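You operate a simulated robot arm through the tools that you are given. There is no shell and no other tool. Be economical: measure what you need, move in short steps, check, and stop when the job is done.

Carry out the task below with a simulated robot arm. There is one attempt and no reset: what you move stays moved.

TASK
Open the labels drawer, take the blue peg strip from the long table and leave it in the inside of the labels drawer and shut the drawer again.
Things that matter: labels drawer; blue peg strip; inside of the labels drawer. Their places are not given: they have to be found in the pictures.

It is judged by the outcome, as a careful person would: the job done as asked, and still so three seconds after it is handed in. It fails if anything else is knocked over, pushed out of place, dropped, spilled or broken.

THE ROBOT
A 6-joint arm with a two-finger parallel gripper, fixed in place. Base frame: the origin is at the foot of the arm, x ahead of it, y to its left, z up. Lengths are in mm, angles in degrees, forces in N, time in s.
With the tool pointing down near the work surface it reaches from about 220 to 660 mm from the base axis. Its first joint turns from -66.0 to 66.0 degrees. Payload 2.9 kg.
Tool frame: the origin (TCP) lies between the finger pads and is the grasp point; the fingertips stand 30 mm ahead of it; z points along the fingers, y is the line along which they close. The gripper opens to 110 mm. The fingers are 20 mm wide and 10 mm thick; the gripper's body (48 by 112 mm) begins 55 mm behind the TCP.
Orientation is told as [roll, pitch, yaw] about the base's x, y, z axes, in that order, counted from this pose: with the fingers straight down and closing along the base's y, the tool's x points along the base's -x, its y along +y and its z along -z.

THE INTERFACE
- The arm moves only by the tool move_arm. Its argument "plan" is a list of rows, each a list of 7 numbers: the shift along the tool's x, y, z in mm, then the turn, a rotation vector about the tool's x, y, z in degrees, then the closure, from 0 (fully open) to 1 (shut). In form: [[tx, ty, tz, rx, ry, rz, hand], ...]. A call has 1 to 10 rows; each row is the pose to reach, as a shift and turn from the pose commanded when the call began, along the tool's axes at that moment. A row lasts 0.2 s, in which the tool goes at most 50 mm and 8.6 degrees; a call with a longer step from one row to the next is refused whole, and so is a gripper value outside its range. A pose out of reach is approached as far as the arm can. The call stops where the force on the tool passes 40 N (or 10 N more than at its start, if that is more) or the arm is blocked; 0.2 s more then pass. The fingers move at their own pace (about 108 mm/s each) and stop on an object; they squeeze with about 32 N. The grip force told is the motor's: it shows also when the fingers shut on nothing. Time passes only in rows, and 0.2 s behind the last, so rows that repeat a pose let the fingers close. It gives the time, the measured TCP pose, the force on the tool (base axes), the opening and the grip force at its end, in the units of the frame above (readings bear some noise).
- Cameras (640 x 400 px; columns grow to the right, rows downward): "scene" is fixed at [67.1, 427.2, 1377.3]; the picture's right is [-0.83, -0.56, 0.00], its down [-0.35, 0.52, -0.78] and it looks along [0.44, -0.65, -0.62] (base axes); focal length 249 px, centre (320, 200). "wrist" rides on the gripper at [-36, 0, -57] in the tool frame; the picture's right is [0.00, -1.00, 0.00], its down [0.97, 0.00, -0.24] and it looks along [0.24, 0.00, 0.97] (tool axes); focal length 218 px, centre (320, 200).
- camera(camera): a new picture of that camera. No time passes.
- pixel_to_xyz(camera, pixels): for up to 12 pixels [column, row] of the newest picture of that camera ("zoom" is the newest enlarged one), the place [x, y, z] in the base frame of the surface seen there, good to about 2 mm. No time passes.
- enlarge(camera, box): a new picture of the part [left, top, right, bottom] of that camera's present view, enlarged. No time passes.
- finish_job(): hands the job in; it is judged then, once.

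Work in short steps. Measure before you move; look again where a grasp or a placing could have gone wrong, and mend it. You have 60 turns and 22 pictures in all, the two below and enlarged ones among them. Open the gripper and draw the arm clear of the work before you hand the job in, unless the task says otherwise; then end with one line.

The tools are called by a JSON object that holds its "op" and its "data". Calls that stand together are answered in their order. move_arm: Moves the arm, as the interface text tells. Its arguments: {"type":"object","properties":{"plan":{"type":"array"}},"required":["plan"]} The other tools are called the same way: camera (camera) takes a picture; pixel_to_xyz (camera, pixels) gives the place of the surface under pixels of a picture; enlarge (camera, box) takes an enlarged picture of a part of a camera's view; finish_job () hands the job in.

At the start:

```text
time: 0.0
position: [353.3, 96.9, 1202.6]
tool_rot: [0.0, 0.0, 0.0]
ft_force: [0.0, -0.1, 0.0]
grip_width: 110.2
gripper_force: 0.0
```

scene: 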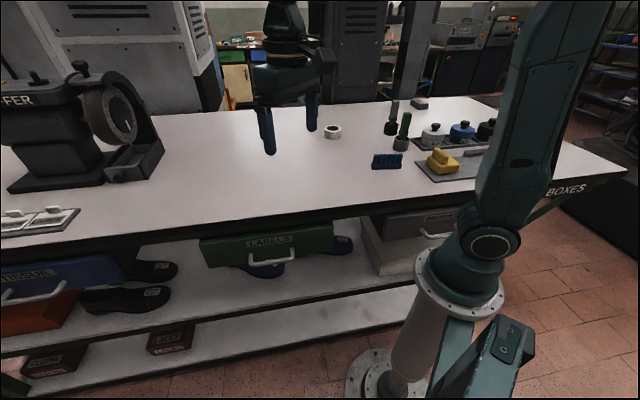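
wrist: 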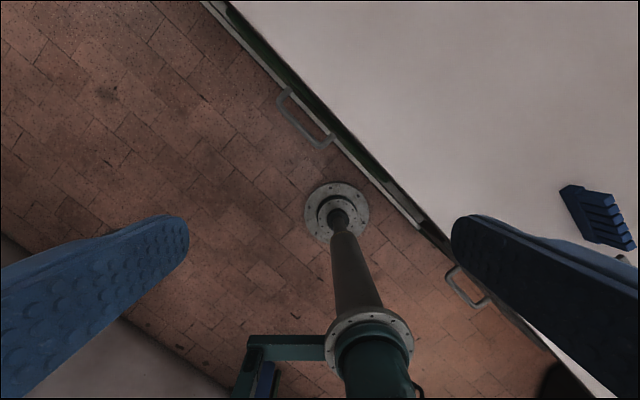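

The green LABELS drawer hangs under the table near (268,245) with its handle at (273,262); the peg strip is at (387,161). I enlarge both and measure.

{"op": "enlarge", "data": {"camera": "scene", "box": [180, 180, 380, 305]}}

{"op": "pixel_to_xyz", "data": {"camera": "scene", "pixels": [[373, 157], [402, 156], [374, 168], [401, 167], [387, 156], [387, 162], [202, 243], [333, 226], [208, 266], [249, 262], [296, 256], [274, 263]]}}

{"op": "pixel_to_xyz", "data": {"camera": "wrist", "pixels": [[561, 190], [612, 194], [597, 242], [633, 248], [590, 215], [280, 90], [328, 145], [305, 122], [340, 140], [420, 225], [215, 5]]}}

```text
3.20 times, centred on (280, 242) of scene
```

zoom: 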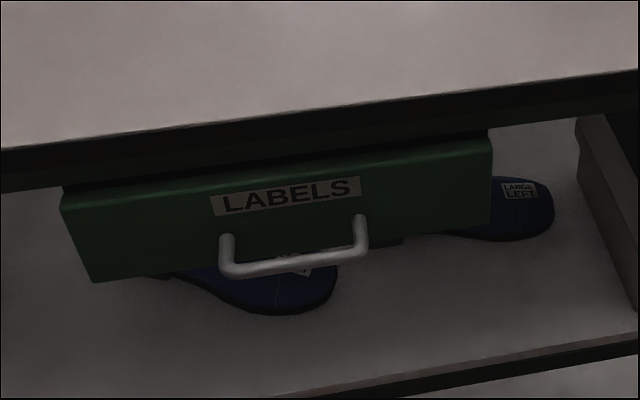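

```text
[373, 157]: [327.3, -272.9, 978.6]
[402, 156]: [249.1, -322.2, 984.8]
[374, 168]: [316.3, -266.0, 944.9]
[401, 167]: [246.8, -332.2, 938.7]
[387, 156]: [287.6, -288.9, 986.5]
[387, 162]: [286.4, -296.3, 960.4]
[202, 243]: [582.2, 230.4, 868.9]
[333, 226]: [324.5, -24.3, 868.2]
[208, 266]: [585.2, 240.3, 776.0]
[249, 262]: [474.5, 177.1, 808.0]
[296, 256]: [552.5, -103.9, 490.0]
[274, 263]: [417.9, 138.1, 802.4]
```

```text
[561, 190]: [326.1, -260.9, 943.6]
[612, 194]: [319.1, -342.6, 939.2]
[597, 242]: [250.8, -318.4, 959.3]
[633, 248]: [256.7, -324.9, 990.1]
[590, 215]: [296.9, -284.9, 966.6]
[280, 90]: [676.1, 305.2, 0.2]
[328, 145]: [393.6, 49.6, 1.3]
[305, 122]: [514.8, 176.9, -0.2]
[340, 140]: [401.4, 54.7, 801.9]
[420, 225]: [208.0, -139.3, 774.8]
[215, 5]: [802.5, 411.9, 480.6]
```

{"op": "pixel_to_xyz", "data": {"camera": "zoom", "pixels": [[228, 268], [240, 272], [290, 264], [340, 257], [360, 250], [226, 240], [360, 220], [80, 192], [485, 142], [97, 278], [488, 220], [300, 125]]}}

{"op": "pixel_to_xyz", "data": {"camera": "scene", "pixels": [[100, 236], [280, 210], [360, 195], [300, 215], [300, 221], [280, 221], [268, 150], [312, 125]]}}

{"op": "enlarge", "data": {"camera": "scene", "box": [340, 90, 500, 190]}}

```text
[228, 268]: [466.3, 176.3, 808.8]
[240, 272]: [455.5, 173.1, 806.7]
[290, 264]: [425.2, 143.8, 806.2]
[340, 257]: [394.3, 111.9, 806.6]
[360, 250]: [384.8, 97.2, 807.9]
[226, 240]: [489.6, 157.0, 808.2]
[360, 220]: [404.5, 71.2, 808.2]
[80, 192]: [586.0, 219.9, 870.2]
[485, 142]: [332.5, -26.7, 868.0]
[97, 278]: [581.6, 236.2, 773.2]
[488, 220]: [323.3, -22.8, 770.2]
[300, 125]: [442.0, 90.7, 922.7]
```

```text
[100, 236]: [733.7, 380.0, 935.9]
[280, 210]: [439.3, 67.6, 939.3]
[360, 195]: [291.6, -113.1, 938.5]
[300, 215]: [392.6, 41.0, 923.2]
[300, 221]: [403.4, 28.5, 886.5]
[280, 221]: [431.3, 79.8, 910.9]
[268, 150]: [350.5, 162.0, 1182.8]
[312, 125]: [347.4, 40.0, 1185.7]
```

```text
4.00 times, centred on (420, 140) of scene
```

zoom: 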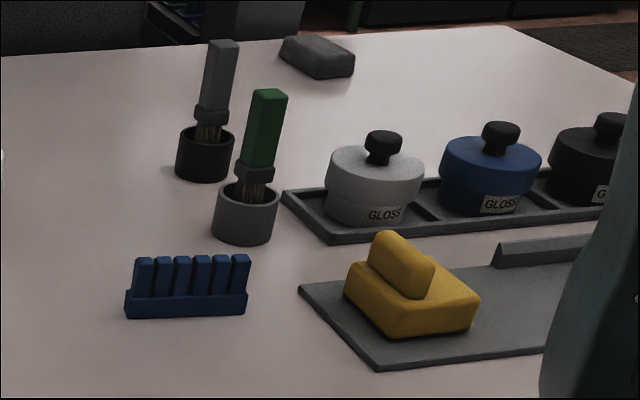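

Table edge and drawer front run at 45° (outward normal (-0.707, 0.707)); the handle bar is centred about (425,141,803). I move out in front of the table edge, yawing 45° and part-closing the fingers.

{"op": "move_arm", "data": {"plan": [[2.3, 21.5, 40, 0, 0, -7.5, 0.6], [4.7, 43, 80, 0, 0, -15, 0.6], [7, 64.5, 120, 0, 0, -22.5, 0.6], [9.3, 86, 160, 0, 0, -30, 0.6], [11.7, 107.5, 200, 0, 0, -37.5, 0.6], [14, 129, 240, 0, 0, -45, 0.6]]}}

```text
time: 1.4
position: [338.8, 227.2, 963.4]
tool_rot: [0.1, 0.0, 45.1]
ft_force: [-0.4, 0.0, 0.1]
grip_width: 44.1
gripper_force: 0.1
```

Now the tilt of 45° about tool x, coming to 100 mm back from the handle along the approach line.

{"op": "move_arm", "data": {"plan": [[0, -7, 13, 7.5, 0, 0, 0.62], [0, -14, 26, 15, 0, 0, 0.62], [0, -21, 39, 22.5, 0, 0, 0.62], [0, -28, 52, 30, 0, 0, 0.62], [0, -35, 65, 37.5, 0, 0, 0.62], [0, -42, 78, 45, 0, 0, 0.62]]}}

{"op": "camera", "data": {"camera": "scene"}}

{"op": "camera", "data": {"camera": "wrist"}}

```text
time: 2.8
position: [368.0, 195.9, 885.3]
tool_rot: [-45.1, 0.1, 45.0]
ft_force: [-0.9, -0.2, -0.5]
grip_width: 42.0
gripper_force: 0.0
```

```text
17 pictures are left
```

scene: 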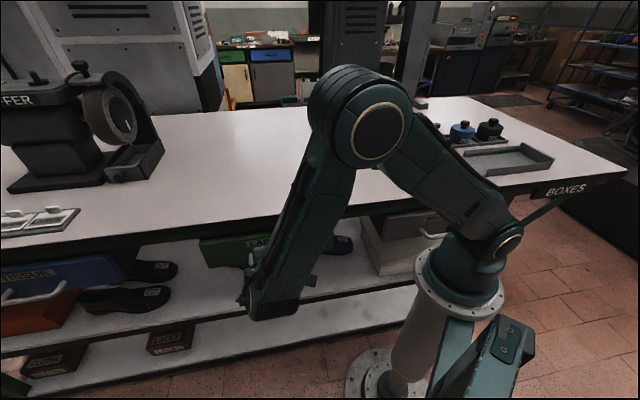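

```text
16 pictures are left
```

wrist: 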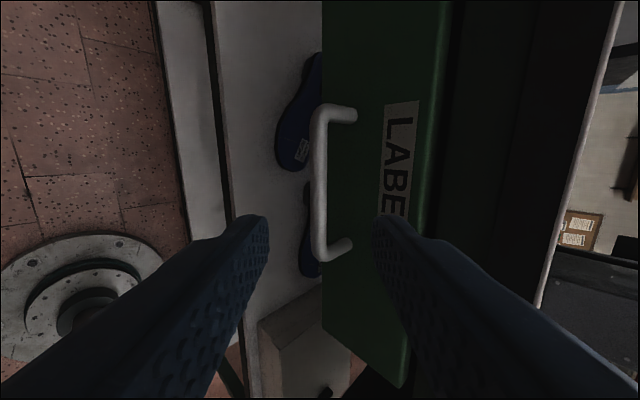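

The bar shows at column ~320, rows 120–250, neatly between the fingers. I measure it from here.

{"op": "pixel_to_xyz", "data": {"camera": "wrist", "pixels": [[319, 130], [319, 185], [320, 240], [313, 185], [325, 185], [390, 150], [440, 150], [345, 115]]}}

```text
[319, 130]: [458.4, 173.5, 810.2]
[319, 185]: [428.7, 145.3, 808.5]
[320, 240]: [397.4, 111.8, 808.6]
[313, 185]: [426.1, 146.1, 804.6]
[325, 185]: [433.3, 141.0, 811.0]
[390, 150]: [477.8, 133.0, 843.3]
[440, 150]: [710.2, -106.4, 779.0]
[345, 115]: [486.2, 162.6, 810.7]
```

Bar centre is about 115 mm ahead and on axis; I advance 98 mm, then close.

{"op": "move_arm", "data": {"plan": [[0, -1, 40, 0, 0, 0, 0.64], [0, -1, 75, 0, 0, 0, 0.64], [0, -1, 98, 0, 0, 0, 0.64], [0, -1, 98, 0, 0, 0, 1], [0, -1, 98, 0, 0, 0, 1], [0, -1, 98, 0, 0, 0, 1]]}}

```text
time: 4.2
position: [418.2, 144.5, 815.5]
tool_rot: [-44.9, -0.1, 45.0]
ft_force: [-3.1, 1.1, -6.1]
grip_width: 13.5
gripper_force: 45.4
```

Gripped at 13.5 mm. I pull outward, first 60 mm.

{"op": "move_arm", "data": {"plan": [[0, 7, -7, 0, 0, 0, 1], [0, 14, -14, 0, 0, 0, 1], [0, 21.2, -21.2, 0, 0, 0, 1], [0, 31.8, -31.8, 0, 0, 0, 1], [0, 42.4, -42.4, 0, 0, 0, 1]]}}

```text
time: 5.4
position: [374.6, 189.3, 815.7]
tool_rot: [-44.9, 0.0, 45.2]
ft_force: [2.7, -0.7, -22.1]
grip_width: 13.6
gripper_force: 45.0
```

{"op": "move_arm", "data": {"plan": [[0, 10.5, -9, 0, 0, 0, 1], [0, 22, -20, 0, 0, 0, 1], [0, 33, -31, 0, 0, 0, 1], [0, 44, -42, 0, 0, 0, 1], [0, 55, -53, 0, 0, 0, 1], [0, 66, -64, 0, 0, 0, 1], [0, 75, -73, 0, 0, 0, 1]]}}

{"op": "camera", "data": {"camera": "scene"}}

```text
time: 7.0
position: [319.8, 243.9, 815.0]
tool_rot: [-45.2, 0.7, 44.6]
ft_force: [-25.7, -24.3, 5.2]
grip_width: 13.8
gripper_force: 45.2
out of reach, approached as far as the arm can: row 6, 7
```

```text
15 pictures are left
```

scene: 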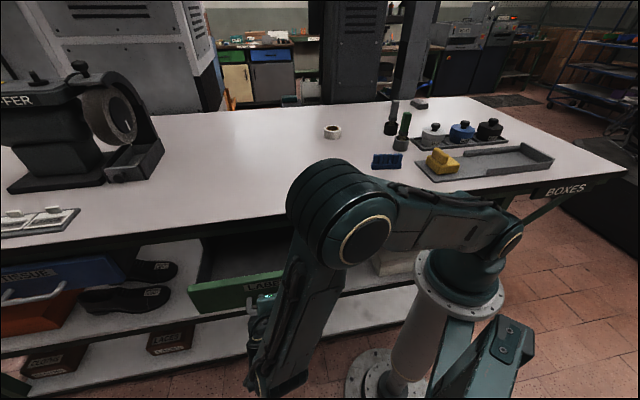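

The drawer is out about 140 mm and the arm is at its joint limit. I first only open the fingers to about 42 mm and read the pose.

{"op": "move_arm", "data": {"plan": [[0, 0, 0, 0, 0, 0, 0.9], [0, 0, 0, 0, 0, 0, 0.75], [0, 0, 0, 0, 0, 0, 0.62]]}}

{"op": "camera", "data": {"camera": "wrist"}}

```text
time: 7.8
position: [323.2, 249.8, 815.5]
tool_rot: [-44.9, -0.1, 45.0]
ft_force: [0.5, -0.3, -0.1]
grip_width: 41.8
gripper_force: 0.0
```

```text
14 pictures are left
```

wrist: 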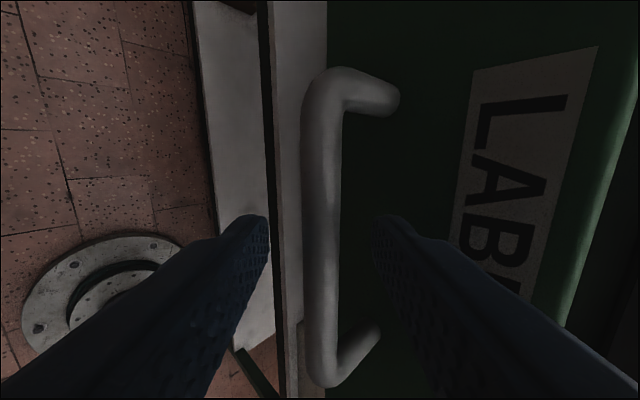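

Free of force, bar between the fingers. I pivot back about the bar to 20° tilt (bringing the wrist inward) and then withdraw along the fingers.

{"op": "move_arm", "data": {"plan": [[0, -2.3, 0.2, -8.3, 0, 0, 0.62], [0, -4.6, 0.7, -16.6, 0, 0, 0.62], [0, -6.8, 1.5, -25, 0, 0, 0.62], [0, -19.5, -25.7, -25, 0, 0, 0.62], [0, -36.4, -62, -25, 0, 0, 0.62], [0, -53.3, -98, -25, 0, 0, 0.62], [0, -70, -134, -25, 0, 0, 0.62]]}}

```text
time: 9.4
position: [293.1, 282.0, 959.2]
tool_rot: [-19.9, 0.0, 45.1]
ft_force: [-0.9, -0.3, 1.0]
grip_width: 41.6
gripper_force: 0.1
```

{"op": "move_arm", "data": {"plan": [[0, -16, -45, -6, 0, 0, 0.5], [0, -32, -90, -13, 0, 0, 0.3], [0, -48, -135, -20, 0, 0, 0.1], [0, -64, -180, -20, 0, 0, 0]]}}

{"op": "camera", "data": {"camera": "scene"}}

```text
time: 10.4
position: [289.8, 281.3, 1152.5]
tool_rot: [0.0, -0.1, 45.0]
ft_force: [-0.1, 0.2, 0.4]
grip_width: 109.9
gripper_force: 0.0
```

```text
13 pictures are left
```

scene: 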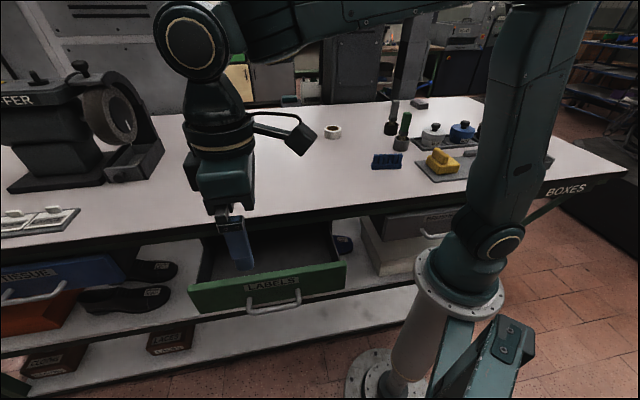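

The drawer stands open and looks empty. I measure its inside and the strip's surroundings.

{"op": "pixel_to_xyz", "data": {"camera": "scene", "pixels": [[270, 250], [300, 245], [280, 262], [310, 255], [215, 283], [268, 272], [340, 262], [268, 277], [330, 245], [205, 262], [401, 148], [403, 116]]}}

{"op": "enlarge", "data": {"camera": "scene", "box": [355, 125, 435, 175]}}

```text
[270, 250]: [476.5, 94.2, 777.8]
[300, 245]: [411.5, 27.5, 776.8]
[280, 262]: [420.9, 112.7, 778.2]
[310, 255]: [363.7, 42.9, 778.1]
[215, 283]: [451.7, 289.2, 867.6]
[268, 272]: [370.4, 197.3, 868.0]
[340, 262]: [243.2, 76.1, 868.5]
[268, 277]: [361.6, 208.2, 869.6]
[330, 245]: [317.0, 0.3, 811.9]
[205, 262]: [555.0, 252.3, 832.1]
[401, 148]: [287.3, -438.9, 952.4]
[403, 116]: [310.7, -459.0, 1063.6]
```

```text
8.00 times, centred on (395, 150) of scene
```

zoom: 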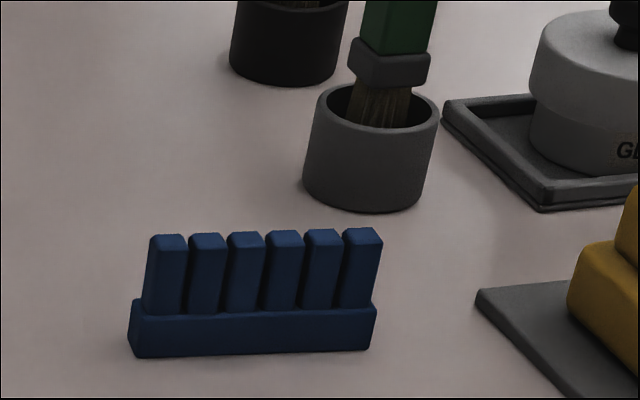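

{"op": "pixel_to_xyz", "data": {"camera": "zoom", "pixels": [[132, 300], [372, 300], [140, 355], [368, 347], [168, 237], [361, 230], [168, 245], [361, 240], [250, 310], [375, 200], [480, 290], [160, 280]]}}

```text
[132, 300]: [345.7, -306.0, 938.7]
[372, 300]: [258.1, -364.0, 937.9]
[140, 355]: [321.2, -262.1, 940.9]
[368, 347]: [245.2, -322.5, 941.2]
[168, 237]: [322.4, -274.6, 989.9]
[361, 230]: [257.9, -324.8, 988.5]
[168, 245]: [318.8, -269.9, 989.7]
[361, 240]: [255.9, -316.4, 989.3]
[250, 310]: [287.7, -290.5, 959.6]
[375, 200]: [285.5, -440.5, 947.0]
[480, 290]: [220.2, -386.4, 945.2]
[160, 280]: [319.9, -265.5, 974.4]
```

Strip: base line at ~38°, centre about (288,-296), tops z 990, standing 50 mm high. I travel over at height, yawing 7° to match.

{"op": "move_arm", "data": {"plan": [[32.5, -32.2, 0, 0, 0, 0.7, 0], [65, -64.4, 0, 0, 0, 1.4, 0], [97.5, -96.6, 0, 0, 0, 2.1, 0], [130, -128.8, 0, 0, 0, 2.8, 0], [162.5, -161, 0, 0, 0, 3.5, 0], [195, -193.2, 0, 0, 0, 4.2, 0], [227.5, -225.4, 0, 0, 0, 4.9, 0], [260, -257.6, 0, 0, 0, 5.6, 0], [292.5, -289.8, 0, 0, 0, 6.3, 0], [325, -322, 0, 0, 0, 7, 0]]}}

```text
time: 12.6
position: [289.8, -176.4, 1150.7]
tool_rot: [0.0, 0.0, 38.0]
ft_force: [0.5, 0.1, -0.2]
grip_width: 110.0
gripper_force: 0.1
```

{"op": "move_arm", "data": {"plan": [[25, -31, 15, 0, 0, 0, 0], [50, -62, 30, 0, 0, 0, 0], [75, -93.5, 55, 0, 0, 0, 0], [75, -93.5, 70, 0, 0, 0, 0]]}}

{"op": "camera", "data": {"camera": "wrist"}}

```text
time: 13.6
position: [286.3, -295.0, 1079.5]
tool_rot: [-0.1, 0.1, 38.0]
ft_force: [0.2, 0.7, 0.0]
grip_width: 110.2
gripper_force: 0.2
```

```text
11 pictures are left
```

wrist: 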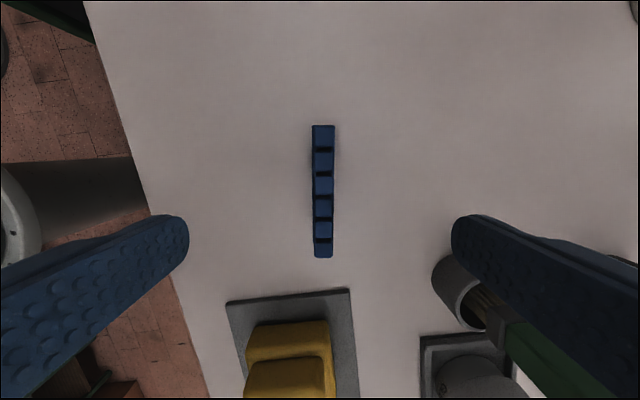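

{"op": "pixel_to_xyz", "data": {"camera": "wrist", "pixels": [[323, 132], [323, 162], [322, 208], [322, 250], [315, 190], [331, 190], [335, 140]]}}

```text
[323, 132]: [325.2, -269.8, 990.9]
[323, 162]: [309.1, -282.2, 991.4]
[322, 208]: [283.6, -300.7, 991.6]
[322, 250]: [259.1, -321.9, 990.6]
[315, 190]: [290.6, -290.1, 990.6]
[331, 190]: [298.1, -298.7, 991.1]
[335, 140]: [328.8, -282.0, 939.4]
```

Strip centre (290.5,-296), angle 38°. I correct by ~4 mm, descend to z≈979 with a 60 mm opening and close.

{"op": "move_arm", "data": {"plan": [[-3, -3.5, 20, 0, 0, 0, 0.45], [-3, -3.5, 50, 0, 0, 0, 0.45], [-3, -3.5, 80, 0, 0, 0, 0.45], [-3, -3.5, 100, 0, 0, 0, 0.45], [-3, -3.5, 100, 0, 0, 0, 0.7], [-3, -3.5, 100, 0, 0, 0, 1], [-3, -3.5, 100, 0, 0, 0, 1]]}}

```text
time: 15.2
position: [291.7, -296.2, 978.5]
tool_rot: [0.0, -0.1, 37.9]
ft_force: [-0.1, -0.2, 0.5]
grip_width: 17.2
gripper_force: 31.7
```

{"op": "move_arm", "data": {"plan": [[0, 0, 15, 0, 0, 0, 1], [0, 0, -30, 0, 0, 0, 1], [0, 0, -70, 0, 0, 0, 1], [0, 0, -110, 0, 0, 0, 1], [0, 0, -150, 0, 0, 0, 1]]}}

```text
time: 16.4
position: [291.8, -295.7, 1130.8]
tool_rot: [0.0, 0.0, 38.0]
ft_force: [0.1, -0.3, -0.4]
grip_width: 17.5
gripper_force: 32.1
```

I made a slip in that plan: its first row went 15 mm down rather than up, which may have pushed the strip up in the fingers. The force limit didn't trip and the grip reads 17.5 mm, so I check how the strip sits in the fingers.

{"op": "enlarge", "data": {"camera": "scene", "box": [330, 50, 490, 150]}}

{"op": "camera", "data": {"camera": "wrist"}}

```text
4.00 times, centred on (410, 100) of scene
```

zoom: 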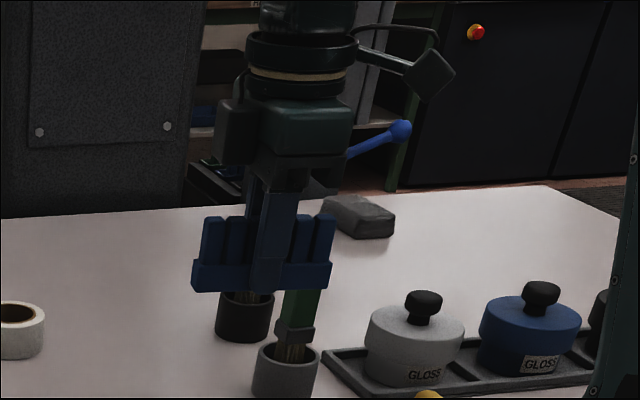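

```text
9 pictures are left
```

wrist: 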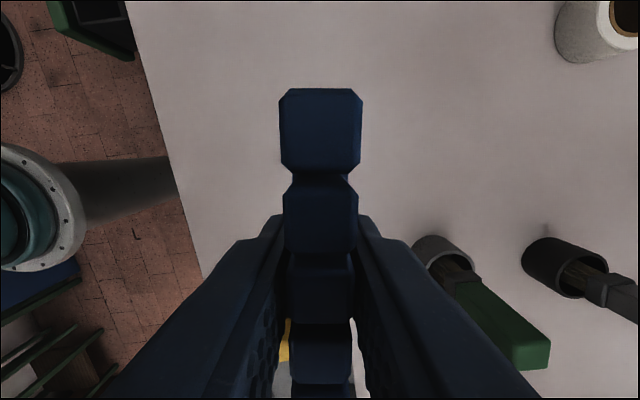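

Strip is level and straight in the grip, nothing else disturbed. I measure its top and bottom heights.

{"op": "pixel_to_xyz", "data": {"camera": "zoom", "pixels": [[210, 286], [315, 284], [213, 225], [328, 220], [200, 262], [328, 264]]}}

{"op": "pixel_to_xyz", "data": {"camera": "wrist", "pixels": [[320, 120], [320, 220], [320, 290]]}}

```text
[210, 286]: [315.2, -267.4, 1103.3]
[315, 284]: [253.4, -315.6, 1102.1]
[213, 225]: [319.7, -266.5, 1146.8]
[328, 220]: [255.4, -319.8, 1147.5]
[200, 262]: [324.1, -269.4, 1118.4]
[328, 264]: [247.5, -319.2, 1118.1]
```

```text
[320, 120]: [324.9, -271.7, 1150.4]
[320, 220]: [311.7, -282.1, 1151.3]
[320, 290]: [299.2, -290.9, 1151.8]
```

{"op": "pixel_to_xyz", "data": {"camera": "zoom", "pixels": [[400, 130], [370, 148], [435, 75], [225, 130], [345, 130], [300, 75], [252, 75], [350, 75]]}}

```text
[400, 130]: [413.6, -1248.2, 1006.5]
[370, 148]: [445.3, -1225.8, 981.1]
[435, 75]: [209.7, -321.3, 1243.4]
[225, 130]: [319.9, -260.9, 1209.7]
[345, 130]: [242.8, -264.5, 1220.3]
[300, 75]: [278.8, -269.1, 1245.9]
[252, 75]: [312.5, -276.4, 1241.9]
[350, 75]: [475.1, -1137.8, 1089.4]
```

The strip slid up ~8 mm; its bottom is now flush with the fingertips (TCP−30), still usable. I carry it over to above the open drawer.

{"op": "move_arm", "data": {"plan": [[-36.1, 28.2, 0, 0, 0, -0.7, 1], [-72.2, 56.3, 0, 0, 0, -1.4, 1], [-108.4, 84.5, 0, 0, 0, -2.1, 1], [-144.5, 112.6, 0, 0, 0, -2.8, 1], [-180.6, 140.8, 0, 0, 0, -3.5, 1], [-216.7, 168.9, 0, 0, 0, -4.2, 1], [-252.8, 197, 0, 0, 0, -4.9, 1], [-289, 225.2, 0, 0, 0, -5.6, 1], [-325, 253.4, 0, 0, 0, -6.3, 1], [-361.2, 281.5, 0, 0, 0, -7, 1]]}}

{"op": "camera", "data": {"camera": "wrist"}}

```text
time: 18.6
position: [399.8, 146.3, 1130.9]
tool_rot: [0.0, -0.1, 45.0]
ft_force: [0.4, 0.7, 0.2]
grip_width: 17.5
gripper_force: 31.6
```

```text
8 pictures are left
```

wrist: 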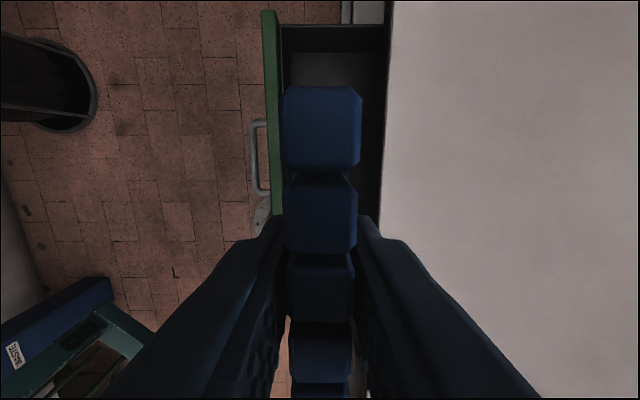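

I measure the panel's inner top edge and the table edge from here.

{"op": "pixel_to_xyz", "data": {"camera": "wrist", "pixels": [[279, 60], [276, 150], [267, 60], [390, 100], [387, 150], [393, 100], [320, 70], [276, 205], [383, 210], [272, 15], [340, 38]]}}

```text
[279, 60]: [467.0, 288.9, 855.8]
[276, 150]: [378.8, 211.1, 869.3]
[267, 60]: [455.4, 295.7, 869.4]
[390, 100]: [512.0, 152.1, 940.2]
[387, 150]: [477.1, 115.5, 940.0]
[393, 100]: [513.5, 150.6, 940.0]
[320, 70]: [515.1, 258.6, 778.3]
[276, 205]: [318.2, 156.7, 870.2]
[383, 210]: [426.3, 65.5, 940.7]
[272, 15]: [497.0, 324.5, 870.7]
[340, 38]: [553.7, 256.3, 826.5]
```

Clear gap is n=-255…-121; I shift 5 mm inward and descend in two stages.

{"op": "move_arm", "data": {"plan": [[0, -5, 40, 0, 0, 0, 1], [0, -5, 80, 0, 0, 0, 1], [0, -5, 120, 0, 0, 0, 1], [0, -5, 160, 0, 0, 0, 1], [0, -5, 200, 0, 0, 0, 1], [0, -5, 240, 0, 0, 0, 1]]}}

{"op": "camera", "data": {"camera": "scene"}}

```text
time: 20.0
position: [404.6, 144.9, 888.2]
tool_rot: [0.0, 0.1, 44.9]
ft_force: [0.2, 0.2, -1.2]
grip_width: 17.4
gripper_force: 32.0
```

```text
7 pictures are left
```

scene: 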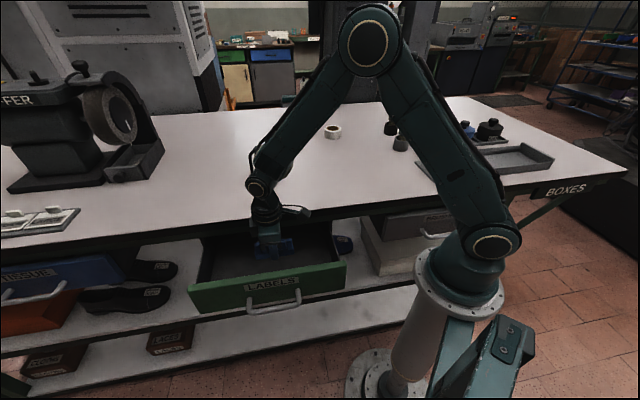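

Before lowering the last 75 mm I check that the forearm, wrist and side bracket will clear the table.

{"op": "pixel_to_xyz", "data": {"camera": "scene", "pixels": [[258, 188], [300, 210], [308, 213], [270, 180], [285, 170], [300, 150], [310, 125], [262, 205], [280, 215], [278, 252], [262, 248]]}}

{"op": "enlarge", "data": {"camera": "scene", "box": [200, 150, 360, 250]}}

```text
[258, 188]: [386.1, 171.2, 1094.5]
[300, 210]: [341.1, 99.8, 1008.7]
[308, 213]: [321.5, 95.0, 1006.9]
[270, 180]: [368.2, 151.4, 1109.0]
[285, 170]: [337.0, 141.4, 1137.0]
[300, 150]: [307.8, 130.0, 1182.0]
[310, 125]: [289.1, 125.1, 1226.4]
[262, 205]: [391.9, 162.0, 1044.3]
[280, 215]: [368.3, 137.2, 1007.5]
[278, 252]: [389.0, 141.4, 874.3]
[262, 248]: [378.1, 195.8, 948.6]
```

```text
4.00 times, centred on (280, 200) of scene
```

zoom: 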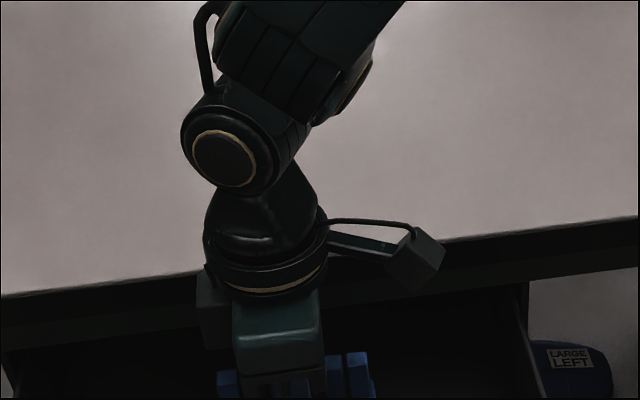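

Everything above is outside the table edge and well above the table. I lower slowly to z≈813.

{"op": "move_arm", "data": {"plan": [[0, 0, 25, 0, 0, 0, 1], [0, 0, 45, 0, 0, 0, 1], [0, 0, 60, 0, 0, 0, 1], [0, 0, 69, 0, 0, 0, 1], [0, 0, 74, 0, 0, 0, 1]]}}

```text
time: 21.2
position: [406.0, 145.3, 814.6]
tool_rot: [0.0, -0.1, 44.9]
ft_force: [-0.4, -0.9, -1.4]
grip_width: 17.6
gripper_force: 32.3
```

No contact; 4 mm lower, then release to about 45 mm.

{"op": "move_arm", "data": {"plan": [[0, 0, 2, 0, 0, 0, 1], [0, 0, 4, 0, 0, 0, 1], [0, 0, 4, 0, 0, 0, 1], [0, 0, 4, 0, 0, 0, 0.8], [0, 0, 4, 0, 0, 0, 0.65], [0, 0, 4, 0, 0, 0, 0.6]]}}

```text
time: 22.6
position: [406.8, 143.4, 810.8]
tool_rot: [0.1, 0.0, 44.9]
ft_force: [-0.7, 0.1, -0.1]
grip_width: 44.0
gripper_force: 0.1
```

{"op": "move_arm", "data": {"plan": [[0, 0, -20, 0, 0, 0, 0.6], [0, 0, -60, 0, 0, 0, 0.6], [0, 0, -100, 0, 0, 0, 0.6], [0, 0, -145, 0, 0, 0, 0.6], [0, 0, -190, 0, 0, 0, 0.6]]}}

{"op": "camera", "data": {"camera": "wrist"}}

```text
time: 23.8
position: [408.1, 144.9, 1002.7]
tool_rot: [0.0, 0.1, 45.0]
ft_force: [0.6, -0.1, 0.2]
grip_width: 44.0
gripper_force: 0.1
```

```text
5 pictures are left
```

wrist: 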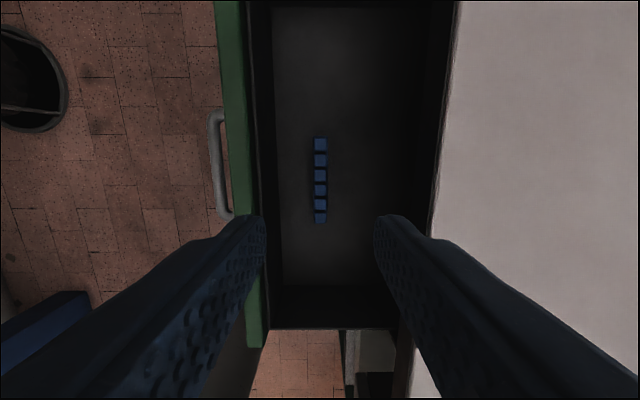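

The strip stands upright in the drawer, released. Next I go out in front of the handle at height, tilt 20° and shut the fingers to push the drawer by its bar.

{"op": "move_arm", "data": {"plan": [[-2, 42, 0, 5, 0, 0, 0.8], [-4, 84, 0, 10, 0, 0, 1], [-6, 126, 0, 15, 0, 0, 1], [-9, 163, 0, 20, 0, 0, 1]]}}

```text
time: 24.8
position: [298.2, 266.5, 1002.4]
tool_rot: [-20.1, -0.1, 45.0]
ft_force: [-0.6, 0.3, 0.3]
grip_width: 0.0
gripper_force: 31.6
```

{"op": "move_arm", "data": {"plan": [[0, 15.1, 45.3, 0, 0, 0, 1], [0, 30.3, 90.6, 0, 0, 0, 1], [0, 45.4, 136, 0, 0, 0, 1], [0, 60.6, 181.2, 0, 0, 0, 1]]}}

{"op": "camera", "data": {"camera": "wrist"}}

```text
time: 25.8
position: [298.6, 263.4, 809.5]
tool_rot: [-20.0, -0.1, 45.0]
ft_force: [0.7, 0.4, -0.1]
grip_width: 0.0
gripper_force: 31.9
```

```text
4 pictures are left
```

wrist: 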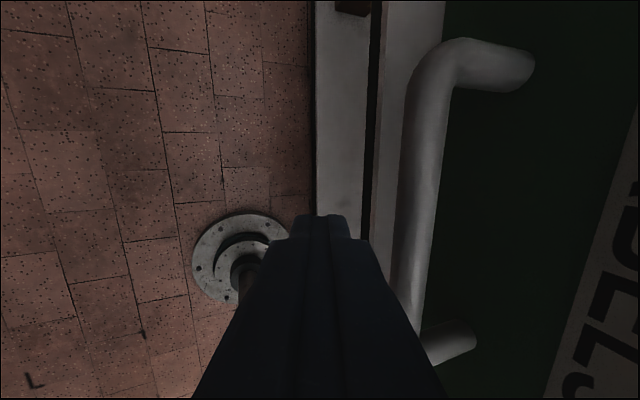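

The fingers stand just outside the bar. I push inward 135 mm.

{"op": "move_arm", "data": {"plan": [[0, -9.4, 3.4, 0, 0, 0, 1], [0, -18.8, 6.8, 0, 0, 0, 1], [0, -32.9, 12, 0, 0, 0, 1], [0, -47, 17.1, 0, 0, 0, 1], [0, -61.1, 22.2, 0, 0, 0, 1], [0, -75.2, 27.4, 0, 0, 0, 1], [0, -89.3, 32.5, 0, 0, 0, 1], [0, -103.4, 37.6, 0, 0, 0, 1], [0, -117.5, 42.8, 0, 0, 0, 1], [0, -126.9, 46.2, 0, 0, 0, 1]]}}

```text
time: 28.0
position: [396.6, 167.3, 811.1]
tool_rot: [-20.0, 0.0, 45.0]
ft_force: [-0.9, 0.5, -1.4]
grip_width: 0.5
gripper_force: 32.2
```

Moving freely with little force; I continue in small steps until it seats.

{"op": "move_arm", "data": {"plan": [[0, -6, 2.2, 0, 0, 0, 1], [0, -12, 4.4, 0, 0, 0, 1], [0, -17, 6.2, 0, 0, 0, 1], [0, -20, 7.3, 0, 0, 0, 1], [0, -23, 8.4, 0, 0, 0, 1], [0, -26, 9.5, 0, 0, 0, 1], [0, -28, 10.2, 0, 0, 0, 1]]}}

{"op": "camera", "data": {"camera": "scene"}}

```text
time: 29.5
position: [412.3, 151.6, 811.3]
tool_rot: [-19.4, 0.2, 45.4]
ft_force: [-3.8, 3.1, -0.3]
grip_width: 0.0
gripper_force: 32.2
stopped in row 7: the force on the tool passed its limit (the readings are from after the stop); the commanded pose is now the measured one
```

```text
3 pictures are left
```

scene: 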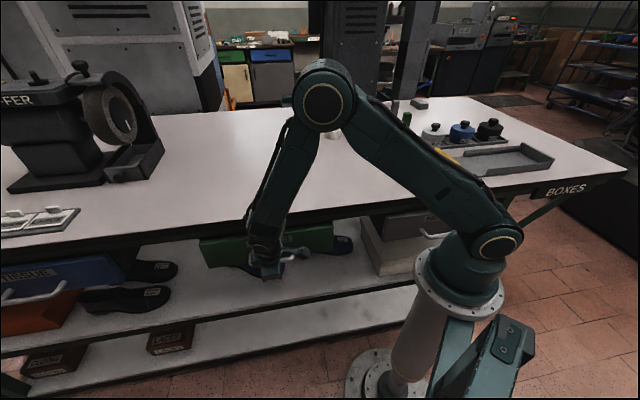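

It seated with a force stop at n=-184, exactly the closed position. I check the panel's measured place, then draw off.

{"op": "pixel_to_xyz", "data": {"camera": "scene", "pixels": [[202, 243], [333, 226], [208, 266]]}}

{"op": "move_arm", "data": {"plan": [[0, 9.4, -3.4, 0, 0, 0, 1], [0, 28, -10, 0, 0, 0, 1], [0, 56, -20, 0, 0, 0, 1], [0, 41, -61, 0, 0, 0, 1], [0, 26, -102, 0, 0, 0, 0.8], [0, 10, -144, 0, 0, 0, 0.4], [0, -6, -186, 0, 0, 0, 0], [0, -22, -230, 0, 0, 0, 0]]}}

{"op": "camera", "data": {"camera": "scene"}}

```text
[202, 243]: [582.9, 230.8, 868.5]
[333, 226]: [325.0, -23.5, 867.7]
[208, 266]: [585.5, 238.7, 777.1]
```

```text
time: 31.3
position: [371.1, 189.7, 1034.3]
tool_rot: [-19.4, 0.0, 45.4]
ft_force: [-0.2, 0.0, -0.4]
grip_width: 110.1
gripper_force: 0.0
```

```text
2 pictures are left
```

scene: 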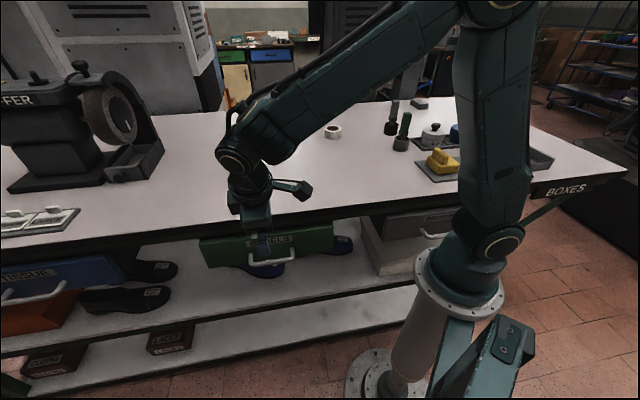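

The drawer front measures within 1 mm of its original shut position. The other items are where they were, and the gripper is open and clear, so I hand in.

{"op": "finish_job", "data": {}}

```text
The job is handed in.
```

The blue peg strip is standing in the labels drawer, and the drawer is shut again. While lifting the strip I briefly moved the arm 15 mm down by mistake, and the strip slid about 8 mm up in the fingers. Nothing else looked out of place in the last picture.
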